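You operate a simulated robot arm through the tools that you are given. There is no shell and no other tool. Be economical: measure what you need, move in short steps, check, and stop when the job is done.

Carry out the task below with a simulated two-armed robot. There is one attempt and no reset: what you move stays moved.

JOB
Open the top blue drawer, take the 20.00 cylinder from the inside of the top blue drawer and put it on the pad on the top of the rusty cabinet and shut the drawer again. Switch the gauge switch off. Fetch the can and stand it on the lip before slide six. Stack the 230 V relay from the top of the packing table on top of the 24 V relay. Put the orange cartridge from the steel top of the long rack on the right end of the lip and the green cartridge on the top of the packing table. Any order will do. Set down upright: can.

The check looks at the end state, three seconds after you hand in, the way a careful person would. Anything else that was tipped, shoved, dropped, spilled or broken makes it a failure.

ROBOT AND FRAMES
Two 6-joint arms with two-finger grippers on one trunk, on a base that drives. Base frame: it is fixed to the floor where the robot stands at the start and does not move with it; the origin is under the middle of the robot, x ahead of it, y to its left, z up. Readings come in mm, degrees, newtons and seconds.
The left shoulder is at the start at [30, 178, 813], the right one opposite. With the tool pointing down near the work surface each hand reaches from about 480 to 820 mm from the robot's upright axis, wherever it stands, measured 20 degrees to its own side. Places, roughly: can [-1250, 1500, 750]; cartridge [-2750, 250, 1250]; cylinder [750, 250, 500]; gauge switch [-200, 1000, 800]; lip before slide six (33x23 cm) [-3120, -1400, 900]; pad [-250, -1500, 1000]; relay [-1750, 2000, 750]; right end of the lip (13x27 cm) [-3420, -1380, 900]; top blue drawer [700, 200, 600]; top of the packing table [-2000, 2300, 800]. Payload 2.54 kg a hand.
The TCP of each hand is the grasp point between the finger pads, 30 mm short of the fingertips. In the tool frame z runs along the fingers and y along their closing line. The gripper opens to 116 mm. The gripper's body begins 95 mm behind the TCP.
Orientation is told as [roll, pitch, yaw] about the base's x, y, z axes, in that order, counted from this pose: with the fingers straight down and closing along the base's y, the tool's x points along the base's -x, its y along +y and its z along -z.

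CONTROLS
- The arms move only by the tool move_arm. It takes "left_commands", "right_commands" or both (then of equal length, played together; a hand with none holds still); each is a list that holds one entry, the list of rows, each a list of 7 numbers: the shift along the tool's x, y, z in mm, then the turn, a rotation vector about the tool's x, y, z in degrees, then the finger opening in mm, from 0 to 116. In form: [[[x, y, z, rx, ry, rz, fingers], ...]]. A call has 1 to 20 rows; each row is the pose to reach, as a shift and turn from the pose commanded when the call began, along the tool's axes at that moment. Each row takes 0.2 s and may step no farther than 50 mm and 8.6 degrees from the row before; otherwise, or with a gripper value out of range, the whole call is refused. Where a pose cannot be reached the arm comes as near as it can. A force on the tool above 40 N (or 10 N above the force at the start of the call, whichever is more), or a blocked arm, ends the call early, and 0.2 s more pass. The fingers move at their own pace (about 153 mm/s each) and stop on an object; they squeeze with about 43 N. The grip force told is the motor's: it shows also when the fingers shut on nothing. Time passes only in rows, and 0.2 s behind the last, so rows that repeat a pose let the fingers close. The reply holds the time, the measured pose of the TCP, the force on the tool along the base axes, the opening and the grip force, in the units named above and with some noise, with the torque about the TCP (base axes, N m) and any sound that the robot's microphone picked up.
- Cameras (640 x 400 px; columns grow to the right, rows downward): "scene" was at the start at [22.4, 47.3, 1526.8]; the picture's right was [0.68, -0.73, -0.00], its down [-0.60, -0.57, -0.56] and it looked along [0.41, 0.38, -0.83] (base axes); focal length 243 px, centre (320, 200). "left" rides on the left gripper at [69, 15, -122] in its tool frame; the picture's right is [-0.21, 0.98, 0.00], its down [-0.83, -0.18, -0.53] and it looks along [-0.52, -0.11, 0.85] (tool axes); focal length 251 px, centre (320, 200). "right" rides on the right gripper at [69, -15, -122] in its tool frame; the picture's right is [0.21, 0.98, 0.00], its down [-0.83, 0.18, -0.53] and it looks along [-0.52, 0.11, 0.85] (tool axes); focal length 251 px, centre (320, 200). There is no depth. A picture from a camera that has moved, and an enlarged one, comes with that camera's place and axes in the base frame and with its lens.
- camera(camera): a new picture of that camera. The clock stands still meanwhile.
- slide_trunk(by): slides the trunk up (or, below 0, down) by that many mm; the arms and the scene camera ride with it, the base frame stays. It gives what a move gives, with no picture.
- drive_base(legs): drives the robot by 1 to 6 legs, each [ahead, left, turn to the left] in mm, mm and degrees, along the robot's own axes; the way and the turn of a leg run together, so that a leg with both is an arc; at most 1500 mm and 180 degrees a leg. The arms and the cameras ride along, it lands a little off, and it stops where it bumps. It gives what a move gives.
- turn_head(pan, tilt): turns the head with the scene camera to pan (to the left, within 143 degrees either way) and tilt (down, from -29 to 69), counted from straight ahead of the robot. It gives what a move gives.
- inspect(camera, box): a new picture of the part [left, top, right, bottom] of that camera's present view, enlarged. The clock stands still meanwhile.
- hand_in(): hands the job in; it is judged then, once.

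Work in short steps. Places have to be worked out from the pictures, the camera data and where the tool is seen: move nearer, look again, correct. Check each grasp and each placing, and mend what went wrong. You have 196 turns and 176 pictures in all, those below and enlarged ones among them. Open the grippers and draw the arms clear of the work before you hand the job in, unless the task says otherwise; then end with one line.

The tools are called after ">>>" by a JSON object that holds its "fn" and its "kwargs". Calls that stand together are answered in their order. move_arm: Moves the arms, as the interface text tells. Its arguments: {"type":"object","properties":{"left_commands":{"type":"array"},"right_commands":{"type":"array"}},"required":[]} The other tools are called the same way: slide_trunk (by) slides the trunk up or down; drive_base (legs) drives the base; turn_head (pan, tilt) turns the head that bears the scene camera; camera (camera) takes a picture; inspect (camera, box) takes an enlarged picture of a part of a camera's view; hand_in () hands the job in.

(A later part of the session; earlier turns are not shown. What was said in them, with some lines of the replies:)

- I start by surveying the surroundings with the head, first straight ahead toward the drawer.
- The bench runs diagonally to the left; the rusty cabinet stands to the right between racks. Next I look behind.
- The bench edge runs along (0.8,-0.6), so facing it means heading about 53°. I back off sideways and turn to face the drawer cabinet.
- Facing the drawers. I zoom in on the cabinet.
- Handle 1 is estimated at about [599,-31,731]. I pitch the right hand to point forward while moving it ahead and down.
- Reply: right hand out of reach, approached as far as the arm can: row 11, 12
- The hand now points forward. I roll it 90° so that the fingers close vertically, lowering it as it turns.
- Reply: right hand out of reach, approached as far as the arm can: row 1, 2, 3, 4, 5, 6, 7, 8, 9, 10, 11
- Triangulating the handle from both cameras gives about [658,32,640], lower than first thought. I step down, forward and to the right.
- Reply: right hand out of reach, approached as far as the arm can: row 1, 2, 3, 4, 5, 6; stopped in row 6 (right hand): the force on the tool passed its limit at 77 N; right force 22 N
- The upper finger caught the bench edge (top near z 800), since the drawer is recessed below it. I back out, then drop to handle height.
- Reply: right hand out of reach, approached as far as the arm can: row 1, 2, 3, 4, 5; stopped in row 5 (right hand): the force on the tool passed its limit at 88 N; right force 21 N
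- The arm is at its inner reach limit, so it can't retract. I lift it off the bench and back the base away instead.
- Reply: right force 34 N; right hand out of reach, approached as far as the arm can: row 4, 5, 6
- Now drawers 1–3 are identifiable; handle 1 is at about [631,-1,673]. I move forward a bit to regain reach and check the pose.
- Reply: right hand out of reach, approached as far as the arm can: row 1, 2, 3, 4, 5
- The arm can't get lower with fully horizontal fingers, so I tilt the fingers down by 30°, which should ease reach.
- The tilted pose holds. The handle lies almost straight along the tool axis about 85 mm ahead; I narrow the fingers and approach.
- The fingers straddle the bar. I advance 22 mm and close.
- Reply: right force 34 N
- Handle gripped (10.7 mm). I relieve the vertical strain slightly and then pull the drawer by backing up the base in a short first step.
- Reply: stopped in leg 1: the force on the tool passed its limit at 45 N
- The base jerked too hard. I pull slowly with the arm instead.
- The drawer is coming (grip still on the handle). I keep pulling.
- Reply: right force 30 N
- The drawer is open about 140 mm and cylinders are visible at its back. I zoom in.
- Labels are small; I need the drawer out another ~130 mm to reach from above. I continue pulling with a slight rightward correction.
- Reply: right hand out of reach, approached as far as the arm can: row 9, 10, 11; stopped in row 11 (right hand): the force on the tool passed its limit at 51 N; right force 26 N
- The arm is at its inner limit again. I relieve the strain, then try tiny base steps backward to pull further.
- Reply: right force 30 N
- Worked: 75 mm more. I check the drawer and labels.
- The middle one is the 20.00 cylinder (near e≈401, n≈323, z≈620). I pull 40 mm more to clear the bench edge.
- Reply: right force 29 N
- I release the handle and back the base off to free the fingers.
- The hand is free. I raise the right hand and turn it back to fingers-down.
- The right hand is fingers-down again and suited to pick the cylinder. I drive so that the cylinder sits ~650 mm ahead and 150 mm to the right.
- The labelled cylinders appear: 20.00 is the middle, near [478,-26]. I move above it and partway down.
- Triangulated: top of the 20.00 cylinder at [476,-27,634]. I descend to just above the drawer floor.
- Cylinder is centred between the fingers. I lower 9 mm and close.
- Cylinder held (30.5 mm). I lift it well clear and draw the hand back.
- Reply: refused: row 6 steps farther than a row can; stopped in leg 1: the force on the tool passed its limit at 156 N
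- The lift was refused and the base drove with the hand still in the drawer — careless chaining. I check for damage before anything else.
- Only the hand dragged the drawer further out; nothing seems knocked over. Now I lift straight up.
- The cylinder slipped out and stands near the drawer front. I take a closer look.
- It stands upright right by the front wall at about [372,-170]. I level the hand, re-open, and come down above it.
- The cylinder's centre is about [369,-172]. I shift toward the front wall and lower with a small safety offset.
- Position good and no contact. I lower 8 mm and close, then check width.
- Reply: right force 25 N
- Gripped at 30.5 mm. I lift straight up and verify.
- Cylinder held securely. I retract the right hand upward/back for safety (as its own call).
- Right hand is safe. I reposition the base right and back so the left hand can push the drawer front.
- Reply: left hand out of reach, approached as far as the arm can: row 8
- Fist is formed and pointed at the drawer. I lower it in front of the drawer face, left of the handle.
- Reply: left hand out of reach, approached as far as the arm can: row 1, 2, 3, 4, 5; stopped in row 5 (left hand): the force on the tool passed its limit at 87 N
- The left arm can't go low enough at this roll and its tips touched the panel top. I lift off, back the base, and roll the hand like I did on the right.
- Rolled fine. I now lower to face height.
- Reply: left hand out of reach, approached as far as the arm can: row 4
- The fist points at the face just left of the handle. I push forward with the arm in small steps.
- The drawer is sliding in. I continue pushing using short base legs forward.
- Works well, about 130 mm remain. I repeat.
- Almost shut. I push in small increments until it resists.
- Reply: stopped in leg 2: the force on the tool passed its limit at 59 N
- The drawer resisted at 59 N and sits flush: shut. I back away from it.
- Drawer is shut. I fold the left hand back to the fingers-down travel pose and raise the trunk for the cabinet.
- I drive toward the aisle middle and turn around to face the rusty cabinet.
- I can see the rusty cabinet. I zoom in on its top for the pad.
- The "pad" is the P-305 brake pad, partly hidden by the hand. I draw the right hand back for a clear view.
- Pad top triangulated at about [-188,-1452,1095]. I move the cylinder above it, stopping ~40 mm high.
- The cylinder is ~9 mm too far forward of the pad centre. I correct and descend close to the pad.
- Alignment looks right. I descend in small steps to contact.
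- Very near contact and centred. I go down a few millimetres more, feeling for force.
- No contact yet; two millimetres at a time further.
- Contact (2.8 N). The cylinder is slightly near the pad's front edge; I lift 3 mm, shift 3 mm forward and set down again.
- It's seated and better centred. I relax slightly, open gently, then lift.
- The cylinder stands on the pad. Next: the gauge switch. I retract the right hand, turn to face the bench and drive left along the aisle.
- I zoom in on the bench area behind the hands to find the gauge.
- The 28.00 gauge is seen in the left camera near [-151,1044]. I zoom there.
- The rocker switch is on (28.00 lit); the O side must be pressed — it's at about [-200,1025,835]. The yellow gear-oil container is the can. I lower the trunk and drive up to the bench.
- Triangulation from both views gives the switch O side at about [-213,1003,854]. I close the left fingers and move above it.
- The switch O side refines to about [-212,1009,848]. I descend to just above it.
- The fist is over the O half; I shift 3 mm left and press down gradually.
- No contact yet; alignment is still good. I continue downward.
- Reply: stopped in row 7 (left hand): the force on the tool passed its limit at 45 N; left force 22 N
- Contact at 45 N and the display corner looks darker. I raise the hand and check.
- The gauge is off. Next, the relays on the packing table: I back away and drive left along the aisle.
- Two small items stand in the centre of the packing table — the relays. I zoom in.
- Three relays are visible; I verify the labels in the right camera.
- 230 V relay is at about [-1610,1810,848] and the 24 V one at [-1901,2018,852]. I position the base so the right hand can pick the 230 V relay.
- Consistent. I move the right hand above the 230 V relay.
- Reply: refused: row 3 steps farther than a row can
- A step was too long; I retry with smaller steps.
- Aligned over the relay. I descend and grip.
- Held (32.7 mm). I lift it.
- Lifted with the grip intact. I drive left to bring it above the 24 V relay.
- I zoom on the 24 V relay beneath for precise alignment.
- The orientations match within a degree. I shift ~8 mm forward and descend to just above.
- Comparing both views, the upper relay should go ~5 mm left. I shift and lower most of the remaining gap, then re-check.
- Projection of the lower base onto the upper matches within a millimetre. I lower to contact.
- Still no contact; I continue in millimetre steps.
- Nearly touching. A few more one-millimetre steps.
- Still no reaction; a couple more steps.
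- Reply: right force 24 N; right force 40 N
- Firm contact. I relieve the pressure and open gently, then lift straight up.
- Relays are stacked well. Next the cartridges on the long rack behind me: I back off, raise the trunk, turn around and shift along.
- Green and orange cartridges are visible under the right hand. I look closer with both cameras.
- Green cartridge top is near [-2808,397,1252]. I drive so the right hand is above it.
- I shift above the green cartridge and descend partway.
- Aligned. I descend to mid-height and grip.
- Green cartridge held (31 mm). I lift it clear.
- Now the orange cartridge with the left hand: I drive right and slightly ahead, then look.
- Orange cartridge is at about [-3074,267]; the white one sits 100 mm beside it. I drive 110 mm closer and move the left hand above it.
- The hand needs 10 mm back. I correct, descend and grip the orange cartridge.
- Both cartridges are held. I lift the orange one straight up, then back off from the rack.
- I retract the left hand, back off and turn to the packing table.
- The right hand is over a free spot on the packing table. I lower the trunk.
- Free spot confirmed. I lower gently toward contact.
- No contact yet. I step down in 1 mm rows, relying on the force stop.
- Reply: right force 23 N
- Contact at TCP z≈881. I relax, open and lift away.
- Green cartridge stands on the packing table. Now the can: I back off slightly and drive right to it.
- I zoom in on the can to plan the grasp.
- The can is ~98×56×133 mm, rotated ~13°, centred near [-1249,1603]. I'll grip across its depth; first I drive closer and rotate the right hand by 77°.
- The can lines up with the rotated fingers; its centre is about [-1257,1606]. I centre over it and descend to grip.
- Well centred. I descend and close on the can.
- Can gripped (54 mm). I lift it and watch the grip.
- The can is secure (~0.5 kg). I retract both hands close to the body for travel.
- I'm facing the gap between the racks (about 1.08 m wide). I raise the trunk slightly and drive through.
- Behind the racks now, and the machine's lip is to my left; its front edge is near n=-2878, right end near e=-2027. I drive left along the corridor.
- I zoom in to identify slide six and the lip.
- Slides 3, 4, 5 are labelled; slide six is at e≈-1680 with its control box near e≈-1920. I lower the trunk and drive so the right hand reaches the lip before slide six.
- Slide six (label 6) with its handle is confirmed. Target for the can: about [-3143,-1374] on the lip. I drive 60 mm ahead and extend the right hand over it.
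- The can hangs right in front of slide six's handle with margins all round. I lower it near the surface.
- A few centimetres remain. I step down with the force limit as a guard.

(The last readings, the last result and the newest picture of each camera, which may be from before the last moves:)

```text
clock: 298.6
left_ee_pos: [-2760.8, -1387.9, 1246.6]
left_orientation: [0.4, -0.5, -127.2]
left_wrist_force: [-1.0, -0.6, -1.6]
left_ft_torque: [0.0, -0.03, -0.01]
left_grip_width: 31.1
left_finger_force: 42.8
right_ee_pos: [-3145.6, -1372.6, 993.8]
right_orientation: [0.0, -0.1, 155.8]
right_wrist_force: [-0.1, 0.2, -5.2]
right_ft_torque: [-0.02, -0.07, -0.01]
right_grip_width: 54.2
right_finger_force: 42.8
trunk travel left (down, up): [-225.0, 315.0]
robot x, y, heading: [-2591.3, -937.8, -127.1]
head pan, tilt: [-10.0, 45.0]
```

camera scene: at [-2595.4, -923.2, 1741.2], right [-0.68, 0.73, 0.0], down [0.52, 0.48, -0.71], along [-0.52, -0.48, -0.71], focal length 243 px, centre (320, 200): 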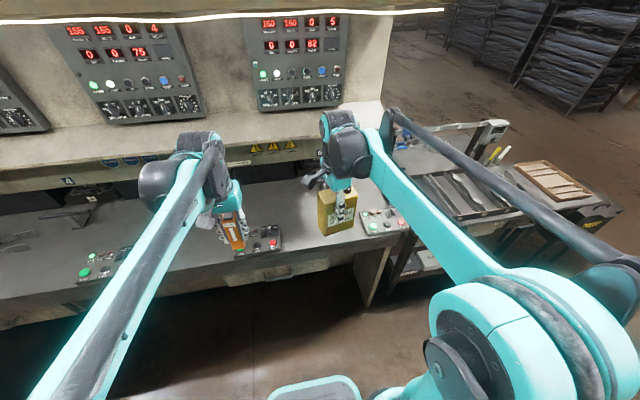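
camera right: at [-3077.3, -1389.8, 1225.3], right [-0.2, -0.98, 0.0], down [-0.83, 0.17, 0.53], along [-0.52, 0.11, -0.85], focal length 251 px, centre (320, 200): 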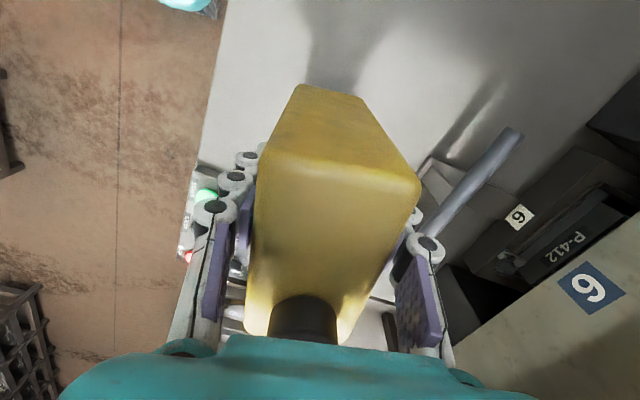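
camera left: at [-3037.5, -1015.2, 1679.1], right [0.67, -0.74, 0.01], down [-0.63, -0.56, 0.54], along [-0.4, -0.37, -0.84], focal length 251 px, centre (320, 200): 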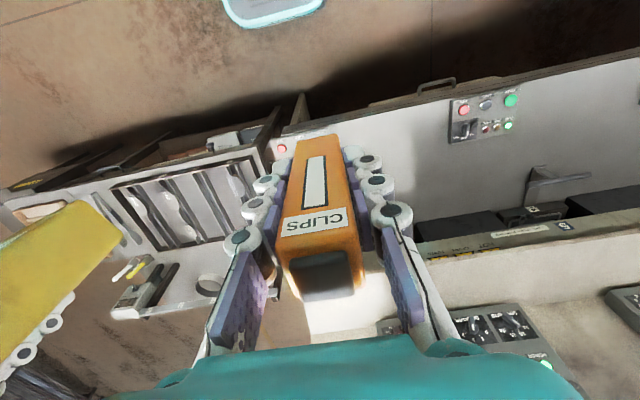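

No contact yet; I continue in 1 mm rows.

>>> {"fn": "move_arm", "kwargs": {"right_commands": [[[0, 0, 1, 0, 0, 0, 40], [0, 0, 2, 0, 0, 0, 40], [0, 0, 3, 0, 0, 0, 40], [0, 0, 4, 0, 0, 0, 40], [0, 0, 5, 0, 0, 0, 40], [0, 0, 6, 0, 0, 0, 40], [0, 0, 7, 0, 0, 0, 40], [0, 0, 8, 0, 0, 0, 40], [0, 0, 9, 0, 0, 0, 40], [0, 0, 10, 0, 0, 0, 40]]]}}

>>> {"fn": "inspect", "kwargs": {"camera": "scene", "box": [290, 180, 380, 250]}}

```text
clock: 300.8
left_ee_pos: [-2759.3, -1385.0, 1248.6]
left_orientation: [0.5, -0.4, -127.4]
left_wrist_force: [-0.8, -0.1, -0.7]
left_ft_torque: [-0.05, 0.02, 0.0]
left_grip_width: 30.9
left_finger_force: 42.8
right_ee_pos: [-3143.6, -1373.0, 986.2]
right_orientation: [0.4, -0.2, 156.0]
right_wrist_force: [-12.8, -9.0, 35.8]
right_ft_torque: [-0.37, 0.41, 0.05]
right_grip_width: 54.4
right_finger_force: 42.6
trunk travel left (down, up): [-225.0, 315.0]
robot x, y, heading: [-2588.7, -937.1, -127.4]
head pan, tilt: [-10.0, 45.0]
```

```text
5.71 times, centred on (335, 215) of scene
camera zoom: at [-2629.3, -969.0, 1741.7], right [-0.68, 0.73, 0.0], down [0.52, 0.48, -0.71], along [-0.52, -0.48, -0.71], focal length 1389 px, centre (234, 114)
```

zoom: 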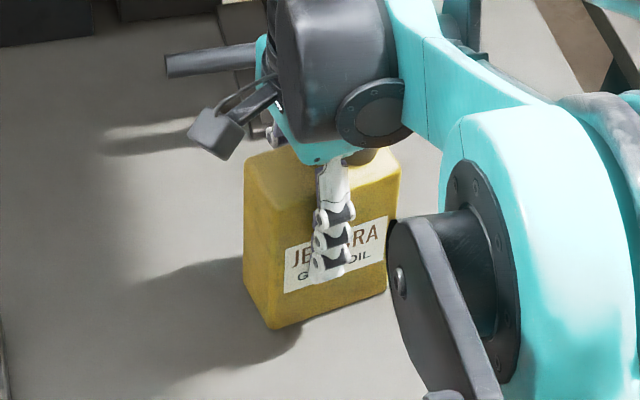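

Contact at z≈987 as expected. I relieve the force, open gently and lift.

>>> {"fn": "move_arm", "kwargs": {"right_commands": [[[0, 0, -2, 0, 0, 0, 40], [0, 0, -3, 0, 0, 0, 50], [0, 0, -3, 0, 0, 0, 60], [0, 0, -3, 0, 0, 0, 75], [0, 0, -3, 0, 0, 0, 90], [0, 0, -3, 0, 0, 0, 90], [0, 0, -40, 0, 0, 0, 90], [0, 0, -85, 0, 0, 0, 90], [0, 0, -130, 0, 0, 0, 90], [0, 0, -175, 0, 0, 0, 90], [0, 0, -210, 0, 0, 0, 90]]]}}

>>> {"fn": "camera", "kwargs": {"camera": "right"}}

```text
clock: 303.2
left_ee_pos: [-2758.6, -1386.2, 1247.4]
left_orientation: [0.5, -0.5, -127.2]
left_wrist_force: [0.3, -0.3, -1.2]
left_ft_torque: [0.0, -0.02, 0.01]
left_grip_width: 30.9
left_finger_force: 43.1
right_ee_pos: [-3144.3, -1373.8, 1191.1]
right_orientation: [0.1, -0.1, 156.0]
right_wrist_force: [0.5, 0.2, -0.4]
right_ft_torque: [-0.01, 0.01, -0.01]
right_grip_width: 90.0
right_finger_force: 0.1
trunk travel left (down, up): [-225.0, 315.0]
robot x, y, heading: [-2587.4, -935.6, -127.4]
head pan, tilt: [-10.0, 45.0]
```

```text
39 pictures are left
camera right: at [-3075.1, -1387.9, 1313.1], right [-0.2, -0.98, 0.0], down [-0.83, 0.17, 0.54], along [-0.52, 0.11, -0.84], focal length 251 px, centre (320, 200)
```

right: 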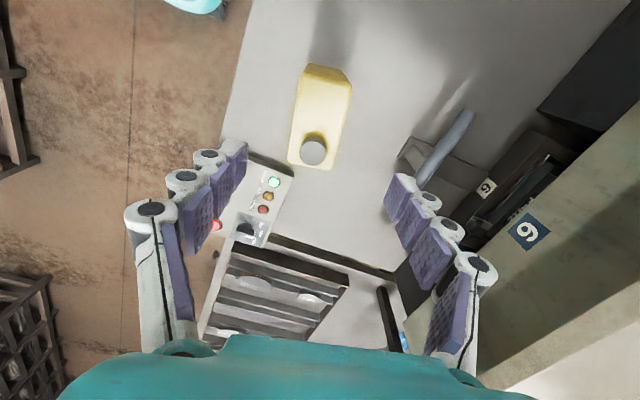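

The can stands upright in front of slide six. I retract the right hand before moving sideways.

>>> {"fn": "move_arm", "kwargs": {"right_commands": [[[20, -40, -10, 0, 0, 0, 80], [40, -80, -30, 0, 0, 0, 80], [60, -120, -50, 0, 0, 0, 80], [80, -160, -70, 0, 0, 0, 80], [90, -200, -80, 0, 0, 0, 80], [90, -230, -80, 0, 0, 0, 80]]]}}

>>> {"fn": "drive_base", "kwargs": {"legs": [[-20, 0, 0], [0, -560, 0.4]]}}

>>> {"fn": "camera", "kwargs": {"camera": "left"}}

>>> {"fn": "camera", "kwargs": {"camera": "scene"}}

```text
clock: 304.6
left_ee_pos: [-2759.1, -1384.3, 1247.4]
left_orientation: [0.5, -0.5, -127.2]
left_wrist_force: [-0.3, 0.2, -1.9]
left_ft_torque: [-0.01, -0.01, 0.02]
left_grip_width: 30.8
left_finger_force: 43.4
right_ee_pos: [-2966.9, -1198.5, 1274.8]
right_orientation: [0.1, 0.0, 155.9]
right_wrist_force: [0.5, 0.0, -0.1]
right_ft_torque: [-0.05, 0.04, 0.0]
right_grip_width: 80.0
right_finger_force: 0.0
trunk travel left (down, up): [-225.0, 315.0]
robot x, y, heading: [-2585.9, -938.0, -127.3]
head pan, tilt: [-10.0, 45.0]
```

```text
clock: 308.1
left_ee_pos: [-3187.5, -1039.0, 1247.0]
left_orientation: [0.5, -0.5, -126.6]
left_wrist_force: [0.0, 0.9, -1.7]
left_ft_torque: [-0.04, -0.02, -0.01]
left_grip_width: 30.9
left_finger_force: 43.3
right_ee_pos: [-3397.1, -853.6, 1273.9]
right_orientation: [0.1, -0.1, 156.5]
right_wrist_force: [0.0, 0.6, -0.4]
right_ft_torque: [-0.04, -0.03, 0.01]
right_grip_width: 80.0
right_finger_force: 0.0
trunk travel left (down, up): [-225.0, 315.0]
robot x, y, heading: [-3025.3, -590.6, -126.5]
head pan, tilt: [-10.0, 45.0]
```

```text
38 pictures are left
camera left: at [-3134.8, -989.3, 1369.3], right [0.66, -0.76, 0.01], down [-0.64, -0.55, 0.54], along [-0.4, -0.36, -0.84], focal length 251 px, centre (320, 200)
```

left: 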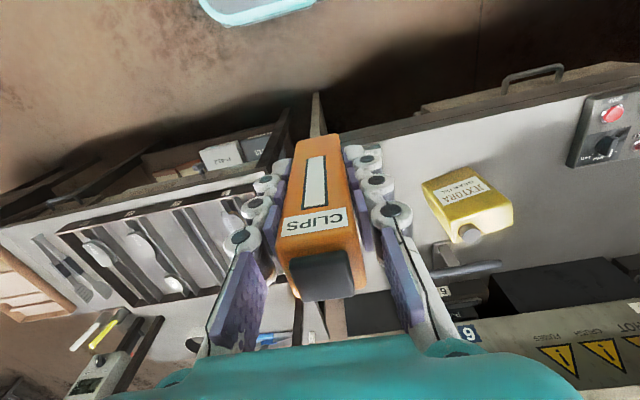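

```text
37 pictures are left
camera scene: at [-3063.7, -620.9, 1741.2], right [-0.69, 0.73, 0.0], down [0.51, 0.49, -0.71], along [-0.51, -0.49, -0.71], focal length 243 px, centre (320, 200)
```

scene: 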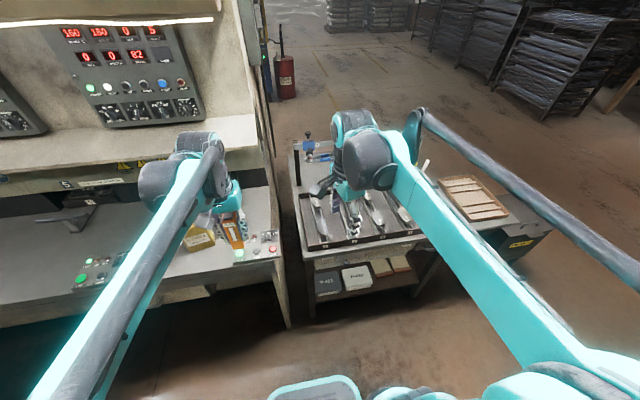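

I drive 120 mm ahead and extend the left hand over the right end of the lip, behind the control box.

>>> {"fn": "drive_base", "kwargs": {"legs": [[120, 0, -0.4]]}}

>>> {"fn": "move_arm", "kwargs": {"left_commands": [[[-45, 0, 0, 0, 0, 0, 15], [-90, 0, 0, 0, 0, 0, 15], [-135, 0, 20, 0, 0, 0, 15], [-175, 0, 45, 0, 0, 0, 15], [-215, 0, 70, 0, 0, 0, 15], [-250, 0, 100, 0, 0, 0, 15], [-267, 0, 130, 0, 0, 0, 15]]]}}

>>> {"fn": "camera", "kwargs": {"camera": "left"}}

>>> {"fn": "inspect", "kwargs": {"camera": "scene", "box": [180, 140, 340, 260]}}

```text
clock: 309.4
left_ee_pos: [-3264.0, -1134.6, 1246.6]
left_orientation: [0.5, -0.4, -126.9]
left_wrist_force: [-0.3, 0.1, -1.8]
left_ft_torque: [0.02, -0.03, -0.02]
left_grip_width: 31.0
left_finger_force: 43.0
right_ee_pos: [-3471.5, -948.4, 1274.3]
right_orientation: [0.0, -0.1, 156.2]
right_wrist_force: [-1.0, -0.1, 0.0]
right_ft_torque: [0.02, 0.01, 0.02]
right_grip_width: 80.0
right_finger_force: 0.1
trunk travel left (down, up): [-225.0, 315.0]
robot x, y, heading: [-3096.4, -683.4, -126.8]
head pan, tilt: [-10.0, 45.0]
```

```text
clock: 311.0
left_ee_pos: [-3420.5, -1344.5, 1127.6]
left_orientation: [0.5, -0.3, -127.0]
left_wrist_force: [10.7, 15.8, 13.7]
left_ft_torque: [-2.21, 1.54, -0.01]
left_grip_width: 30.9
left_finger_force: 43.1
right_ee_pos: [-3470.5, -948.6, 1274.2]
right_orientation: [0.1, 0.0, 156.2]
right_wrist_force: [0.3, -1.2, -0.9]
right_ft_torque: [0.13, -0.05, 0.04]
right_grip_width: 80.3
right_finger_force: 0.2
trunk travel left (down, up): [-225.0, 315.0]
robot x, y, heading: [-3093.7, -683.6, -126.8]
head pan, tilt: [-10.0, 45.0]
stopped in row 7 (left hand): the force on the tool passed its limit at 75 N (the readings are from after the stop); the commanded pose is now the measured one
```

```text
36 pictures are left
camera left: at [-3367.5, -1296.7, 1248.9], right [0.65, -0.76, 0.01], down [-0.64, -0.55, 0.54], along [-0.4, -0.35, -0.84], focal length 251 px, centre (320, 200)
```

left: 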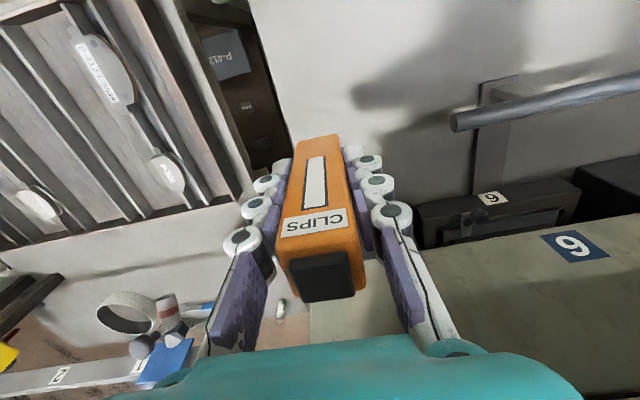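

```text
3.33 times, centred on (260, 200) of scene
camera zoom: at [-3134.8, -716.6, 1741.2], right [-0.68, 0.73, 0.0], down [0.52, 0.48, -0.71], along [-0.52, -0.48, -0.71], focal length 810 px, centre (520, 200)
```

zoom: 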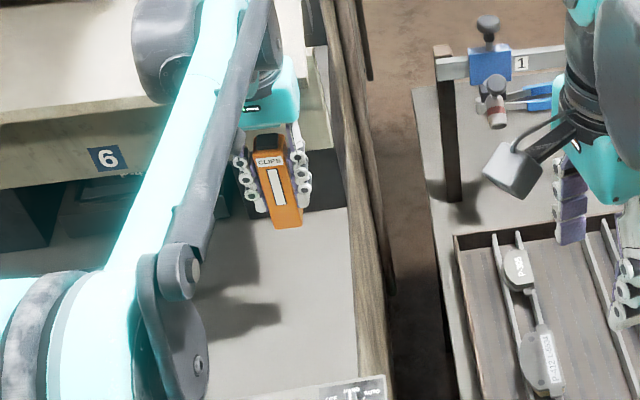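

The hand's body touched the console ledge above the lip. I back off 45 mm (still behind the control box) and check the force is gone.

>>> {"fn": "move_arm", "kwargs": {"left_commands": [[[15, 0, 0, 0, 0, 0, 15], [30, 0, 0, 0, 0, 0, 15], [45, 0, 0, 0, 0, 0, 15]]]}}

>>> {"fn": "inspect", "kwargs": {"camera": "scene", "box": [180, 140, 340, 260]}}

```text
clock: 311.8
left_ee_pos: [-3394.1, -1310.2, 1125.3]
left_orientation: [0.6, -0.3, -126.9]
left_wrist_force: [-0.2, -0.2, -0.8]
left_ft_torque: [0.0, 0.0, 0.0]
left_grip_width: 31.1
left_finger_force: 43.0
right_ee_pos: [-3470.7, -948.8, 1273.3]
right_orientation: [0.1, -0.2, 156.2]
right_wrist_force: [0.5, 0.7, -0.2]
right_ft_torque: [-0.03, -0.01, -0.03]
right_grip_width: 80.1
right_finger_force: 0.0
trunk travel left (down, up): [-225.0, 315.0]
robot x, y, heading: [-3095.5, -684.6, -127.1]
head pan, tilt: [-10.0, 45.0]
```

```text
3.33 times, centred on (260, 200) of scene
camera zoom: at [-3135.1, -717.1, 1741.2], right [-0.68, 0.73, 0.0], down [0.52, 0.48, -0.71], along [-0.52, -0.48, -0.71], focal length 810 px, centre (520, 200)
```

zoom: 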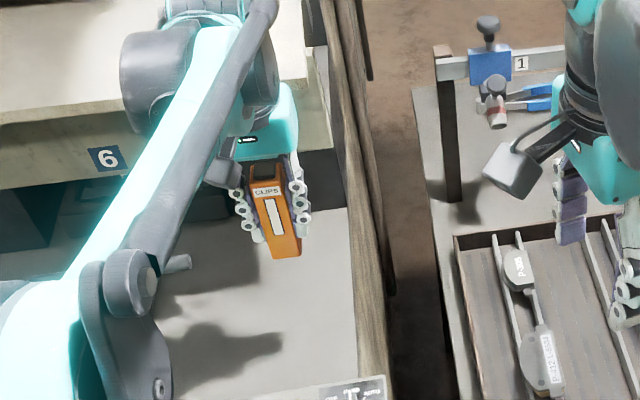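

Free again. I lower the orange cartridge stepwise.

>>> {"fn": "move_arm", "kwargs": {"left_commands": [[[0, 0, 20, 0, 0, 0, 15], [0, 0, 40, 0, 0, 0, 15], [0, 0, 60, 0, 0, 0, 15], [0, 0, 80, 0, 0, 0, 15], [0, 0, 100, 0, 0, 0, 15], [0, 0, 120, 0, 0, 0, 15], [0, 0, 138, 0, 0, 0, 15]]]}}

>>> {"fn": "inspect", "kwargs": {"camera": "scene", "box": [200, 160, 320, 260]}}

>>> {"fn": "camera", "kwargs": {"camera": "left"}}

```text
clock: 313.4
left_ee_pos: [-3394.5, -1310.8, 986.4]
left_orientation: [0.5, -0.4, -127.0]
left_wrist_force: [0.3, 0.4, -2.1]
left_ft_torque: [0.0, -0.02, 0.02]
left_grip_width: 30.7
left_finger_force: 42.9
right_ee_pos: [-3471.4, -948.7, 1273.7]
right_orientation: [0.0, -0.1, 156.2]
right_wrist_force: [0.0, 0.3, 0.3]
right_ft_torque: [0.0, -0.01, 0.02]
right_grip_width: 80.3
right_finger_force: 0.1
trunk travel left (down, up): [-225.0, 315.0]
robot x, y, heading: [-3095.2, -684.7, -126.8]
head pan, tilt: [-10.0, 45.0]
```

```text
4.00 times, centred on (260, 210) of scene
camera zoom: at [-3135.8, -718.2, 1741.1], right [-0.68, 0.73, 0.0], down [0.52, 0.48, -0.71], along [-0.52, -0.48, -0.71], focal length 972 px, centre (560, 160)
```

zoom: 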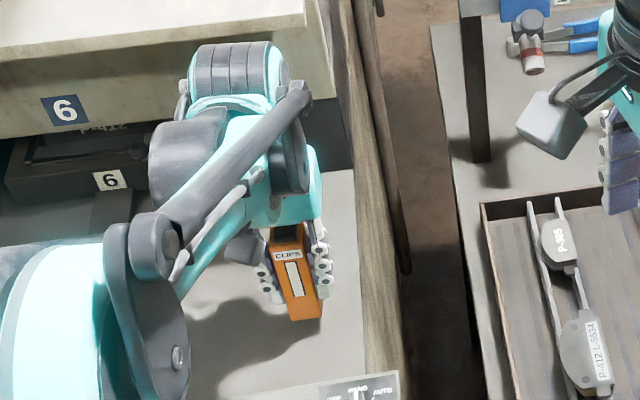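

```text
32 pictures are left
camera left: at [-3340.1, -1263.4, 1108.7], right [0.65, -0.76, 0.01], down [-0.64, -0.55, 0.54], along [-0.4, -0.36, -0.84], focal length 251 px, centre (320, 200)
```

left: 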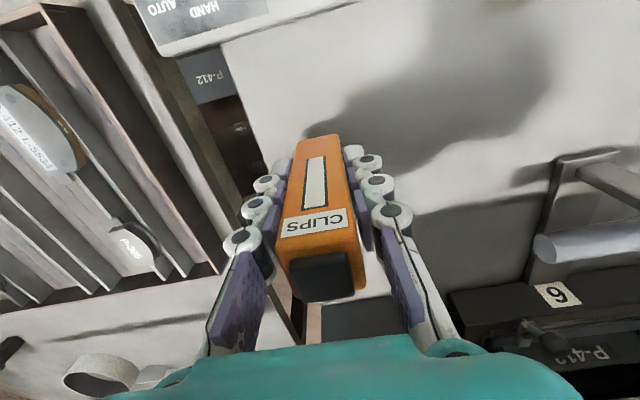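

Margins are fine. I lower to contact with the force guard.

>>> {"fn": "move_arm", "kwargs": {"left_commands": [[[0, 0, 5, 0, 0, 0, 15], [0, 0, 10, 0, 0, 0, 15], [0, 0, 13, 0, 0, 0, 15], [0, 0, 15, 0, 0, 0, 15], [0, 0, 16, 0, 0, 0, 15], [0, 0, 17, 0, 0, 0, 15], [0, 0, 18, 0, 0, 0, 15], [0, 0, 19, 0, 0, 0, 15], [0, 0, 20, 0, 0, 0, 15], [0, 0, 21, 0, 0, 0, 15], [0, 0, 22, 0, 0, 0, 15], [0, 0, 23, 0, 0, 0, 15]]]}}

```text
clock: 316.0
left_ee_pos: [-3393.6, -1312.1, 963.2]
left_orientation: [0.5, -0.3, -126.9]
left_wrist_force: [-0.1, 0.2, -1.2]
left_ft_torque: [0.0, -0.02, 0.02]
left_grip_width: 30.9
left_finger_force: 42.9
right_ee_pos: [-3471.2, -948.3, 1274.4]
right_orientation: [0.1, 0.0, 156.2]
right_wrist_force: [0.3, 0.1, -0.3]
right_ft_torque: [-0.03, 0.0, 0.05]
right_grip_width: 79.8
right_finger_force: 0.0
trunk travel left (down, up): [-225.0, 315.0]
robot x, y, heading: [-3094.6, -689.7, -126.8]
head pan, tilt: [-10.0, 45.0]
```

Just above contact; I continue in 1 mm rows.

>>> {"fn": "move_arm", "kwargs": {"left_commands": [[[0, 0, 1, 0, 0, 0, 15], [0, 0, 2, 0, 0, 0, 15], [0, 0, 3, 0, 0, 0, 15], [0, 0, 4, 0, 0, 0, 15], [0, 0, 5, 0, 0, 0, 15], [0, 0, 6, 0, 0, 0, 15], [0, 0, 7, 0, 0, 0, 15], [0, 0, 8, 0, 0, 0, 15]]]}}

```text
clock: 317.6
left_ee_pos: [-3393.3, -1311.0, 961.4]
left_orientation: [0.5, -0.5, -126.9]
left_wrist_force: [2.6, 0.5, 17.9]
left_ft_torque: [0.27, -0.13, -0.03]
left_grip_width: 31.0
left_finger_force: 43.1
right_ee_pos: [-3470.2, -947.0, 1274.5]
right_orientation: [0.2, -0.1, 156.1]
right_wrist_force: [0.1, -0.5, 0.0]
right_ft_torque: [0.0, -0.01, 0.0]
right_grip_width: 79.9
right_finger_force: 0.1
trunk travel left (down, up): [-225.0, 315.0]
robot x, y, heading: [-3094.7, -683.4, -126.9]
head pan, tilt: [-10.0, 45.0]
stopped in row 7 (left hand): the force on the tool passed its limit at 40 N (the readings are from after the stop); the commanded pose is now the measured one
```

Contact at z≈961. I relieve, release and lift straight up, then draw back.

>>> {"fn": "move_arm", "kwargs": {"left_commands": [[[0, 0, -1.2, 0, 0, 0, 26], [0, 0, -1.2, 0, 0, 0, 36], [0, 0, -1.2, 0, 0, 0, 46], [0, 0, -1.2, 0, 0, 0, 52], [0, 0, -1.2, 0, 0, 0, 52], [0, 0, -40, 0, 0, 0, 52], [0, 0, -85, 0, 0, 0, 52], [0, 0, -130, 0, 0, 0, 52], [0, 0, -170, 0, 0, 0, 52], [35, 0, -200, 0, 0, 0, 60], [80, 0, -215, 0, 0, 0, 60], [125, 0, -225, 0, 0, 0, 60], [170, 0, -230, 0, 0, 0, 60]]]}}

>>> {"fn": "camera", "kwargs": {"camera": "left"}}

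>>> {"fn": "inspect", "kwargs": {"camera": "scene", "box": [140, 130, 340, 280]}}

```text
clock: 320.4
left_ee_pos: [-3292.8, -1173.3, 1190.1]
left_orientation: [0.5, -0.6, -126.9]
left_wrist_force: [-0.4, 0.0, -0.1]
left_ft_torque: [-0.02, 0.01, -0.02]
left_grip_width: 59.9
left_finger_force: 0.2
right_ee_pos: [-3469.5, -946.6, 1273.8]
right_orientation: [0.2, -0.1, 156.1]
right_wrist_force: [-0.5, 0.6, -0.6]
right_ft_torque: [-0.04, 0.01, -0.01]
right_grip_width: 80.0
right_finger_force: 0.1
trunk travel left (down, up): [-225.0, 315.0]
robot x, y, heading: [-3094.2, -684.9, -126.9]
head pan, tilt: [-10.0, 45.0]
```

```text
31 pictures are left
camera left: at [-3238.2, -1124.4, 1311.9], right [0.65, -0.76, 0.01], down [-0.64, -0.54, 0.54], along [-0.4, -0.36, -0.84], focal length 251 px, centre (320, 200)
```

left: 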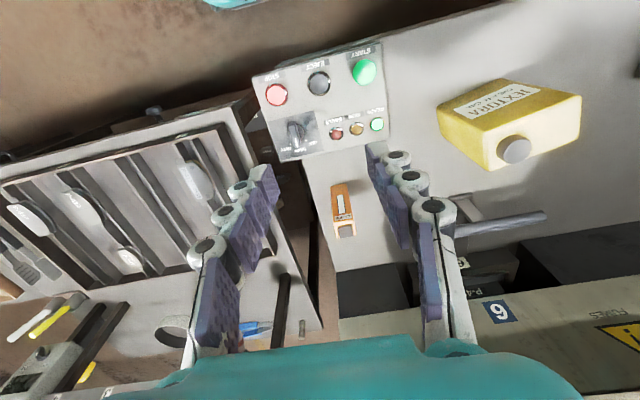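

```text
2.67 times, centred on (240, 205) of scene
camera zoom: at [-3133.7, -715.6, 1741.3], right [-0.68, 0.73, 0.0], down [0.52, 0.48, -0.71], along [-0.52, -0.48, -0.71], focal length 648 px, centre (533, 187)
```

zoom: 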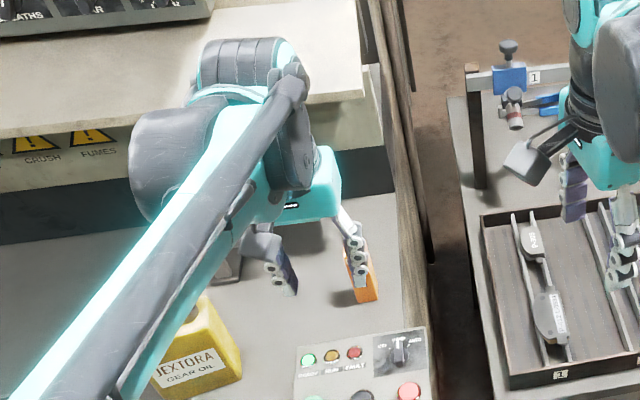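

Orange cartridge and can both stand properly. I draw the hands back and back off from the machine.

>>> {"fn": "move_arm", "kwargs": {"left_commands": [[[40, 0, -10, 0, 0, 0, 60], [80, 0, -20, 0, 0, 0, 60], [110, 0, -30, 0, 0, 0, 60]]]}}

>>> {"fn": "drive_base", "kwargs": {"legs": [[-150, 0, 0]]}}

>>> {"fn": "camera", "kwargs": {"camera": "scene"}}

```text
clock: 321.2
left_ee_pos: [-3226.7, -1085.9, 1216.8]
left_orientation: [0.4, -0.6, -127.0]
left_wrist_force: [0.4, 0.8, -0.1]
left_ft_torque: [-0.04, 0.01, -0.01]
left_grip_width: 59.9
left_finger_force: 0.1
right_ee_pos: [-3469.6, -947.8, 1274.1]
right_orientation: [0.0, -0.1, 156.1]
right_wrist_force: [0.6, 0.7, 0.4]
right_ft_torque: [-0.02, 0.02, -0.01]
right_grip_width: 80.1
right_finger_force: 0.0
trunk travel left (down, up): [-225.0, 315.0]
robot x, y, heading: [-3094.4, -685.2, -127.1]
head pan, tilt: [-10.0, 45.0]
```

```text
clock: 322.6
left_ee_pos: [-3137.2, -964.2, 1218.1]
left_orientation: [0.5, -0.5, -126.9]
left_wrist_force: [-0.2, -0.3, -0.1]
left_ft_torque: [-0.04, -0.01, -0.01]
left_grip_width: 59.9
left_finger_force: 0.0
right_ee_pos: [-3378.7, -826.3, 1276.2]
right_orientation: [0.1, -0.1, 156.1]
right_wrist_force: [-0.1, -0.1, 1.0]
right_ft_torque: [-0.04, 0.05, -0.02]
right_grip_width: 79.7
right_finger_force: 0.1
trunk travel left (down, up): [-225.0, 315.0]
robot x, y, heading: [-3001.1, -562.1, -126.8]
head pan, tilt: [-10.0, 45.0]
```

```text
29 pictures are left
camera scene: at [-3043.2, -594.9, 1741.2], right [-0.68, 0.73, 0.0], down [0.52, 0.48, -0.71], along [-0.52, -0.48, -0.71], focal length 243 px, centre (320, 200)
```

scene: 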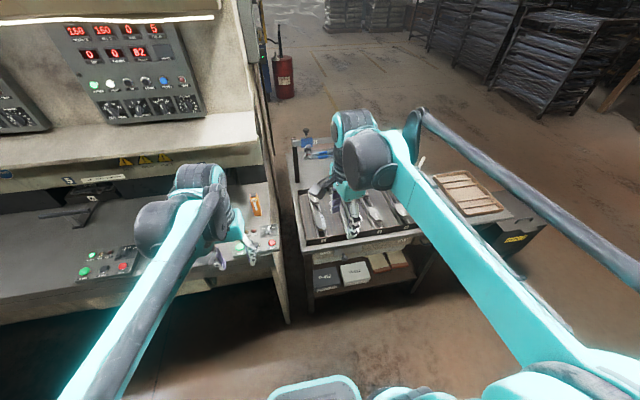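

Everything is placed and both hands are clear of the work. I hand in.

>>> {"fn": "hand_in", "kwargs": {}}

```text
The job is handed in.
```

I handed the job in with every task done and checked by camera at the time, and the check's result isn't back yet. Two contacts along the way: I dragged the drawer further open and dropped the 20.00 cylinder inside it (re-gripped, then placed), and the left hand bumped the machine's console ledge. I saw nothing knocked over or out of place after either one.
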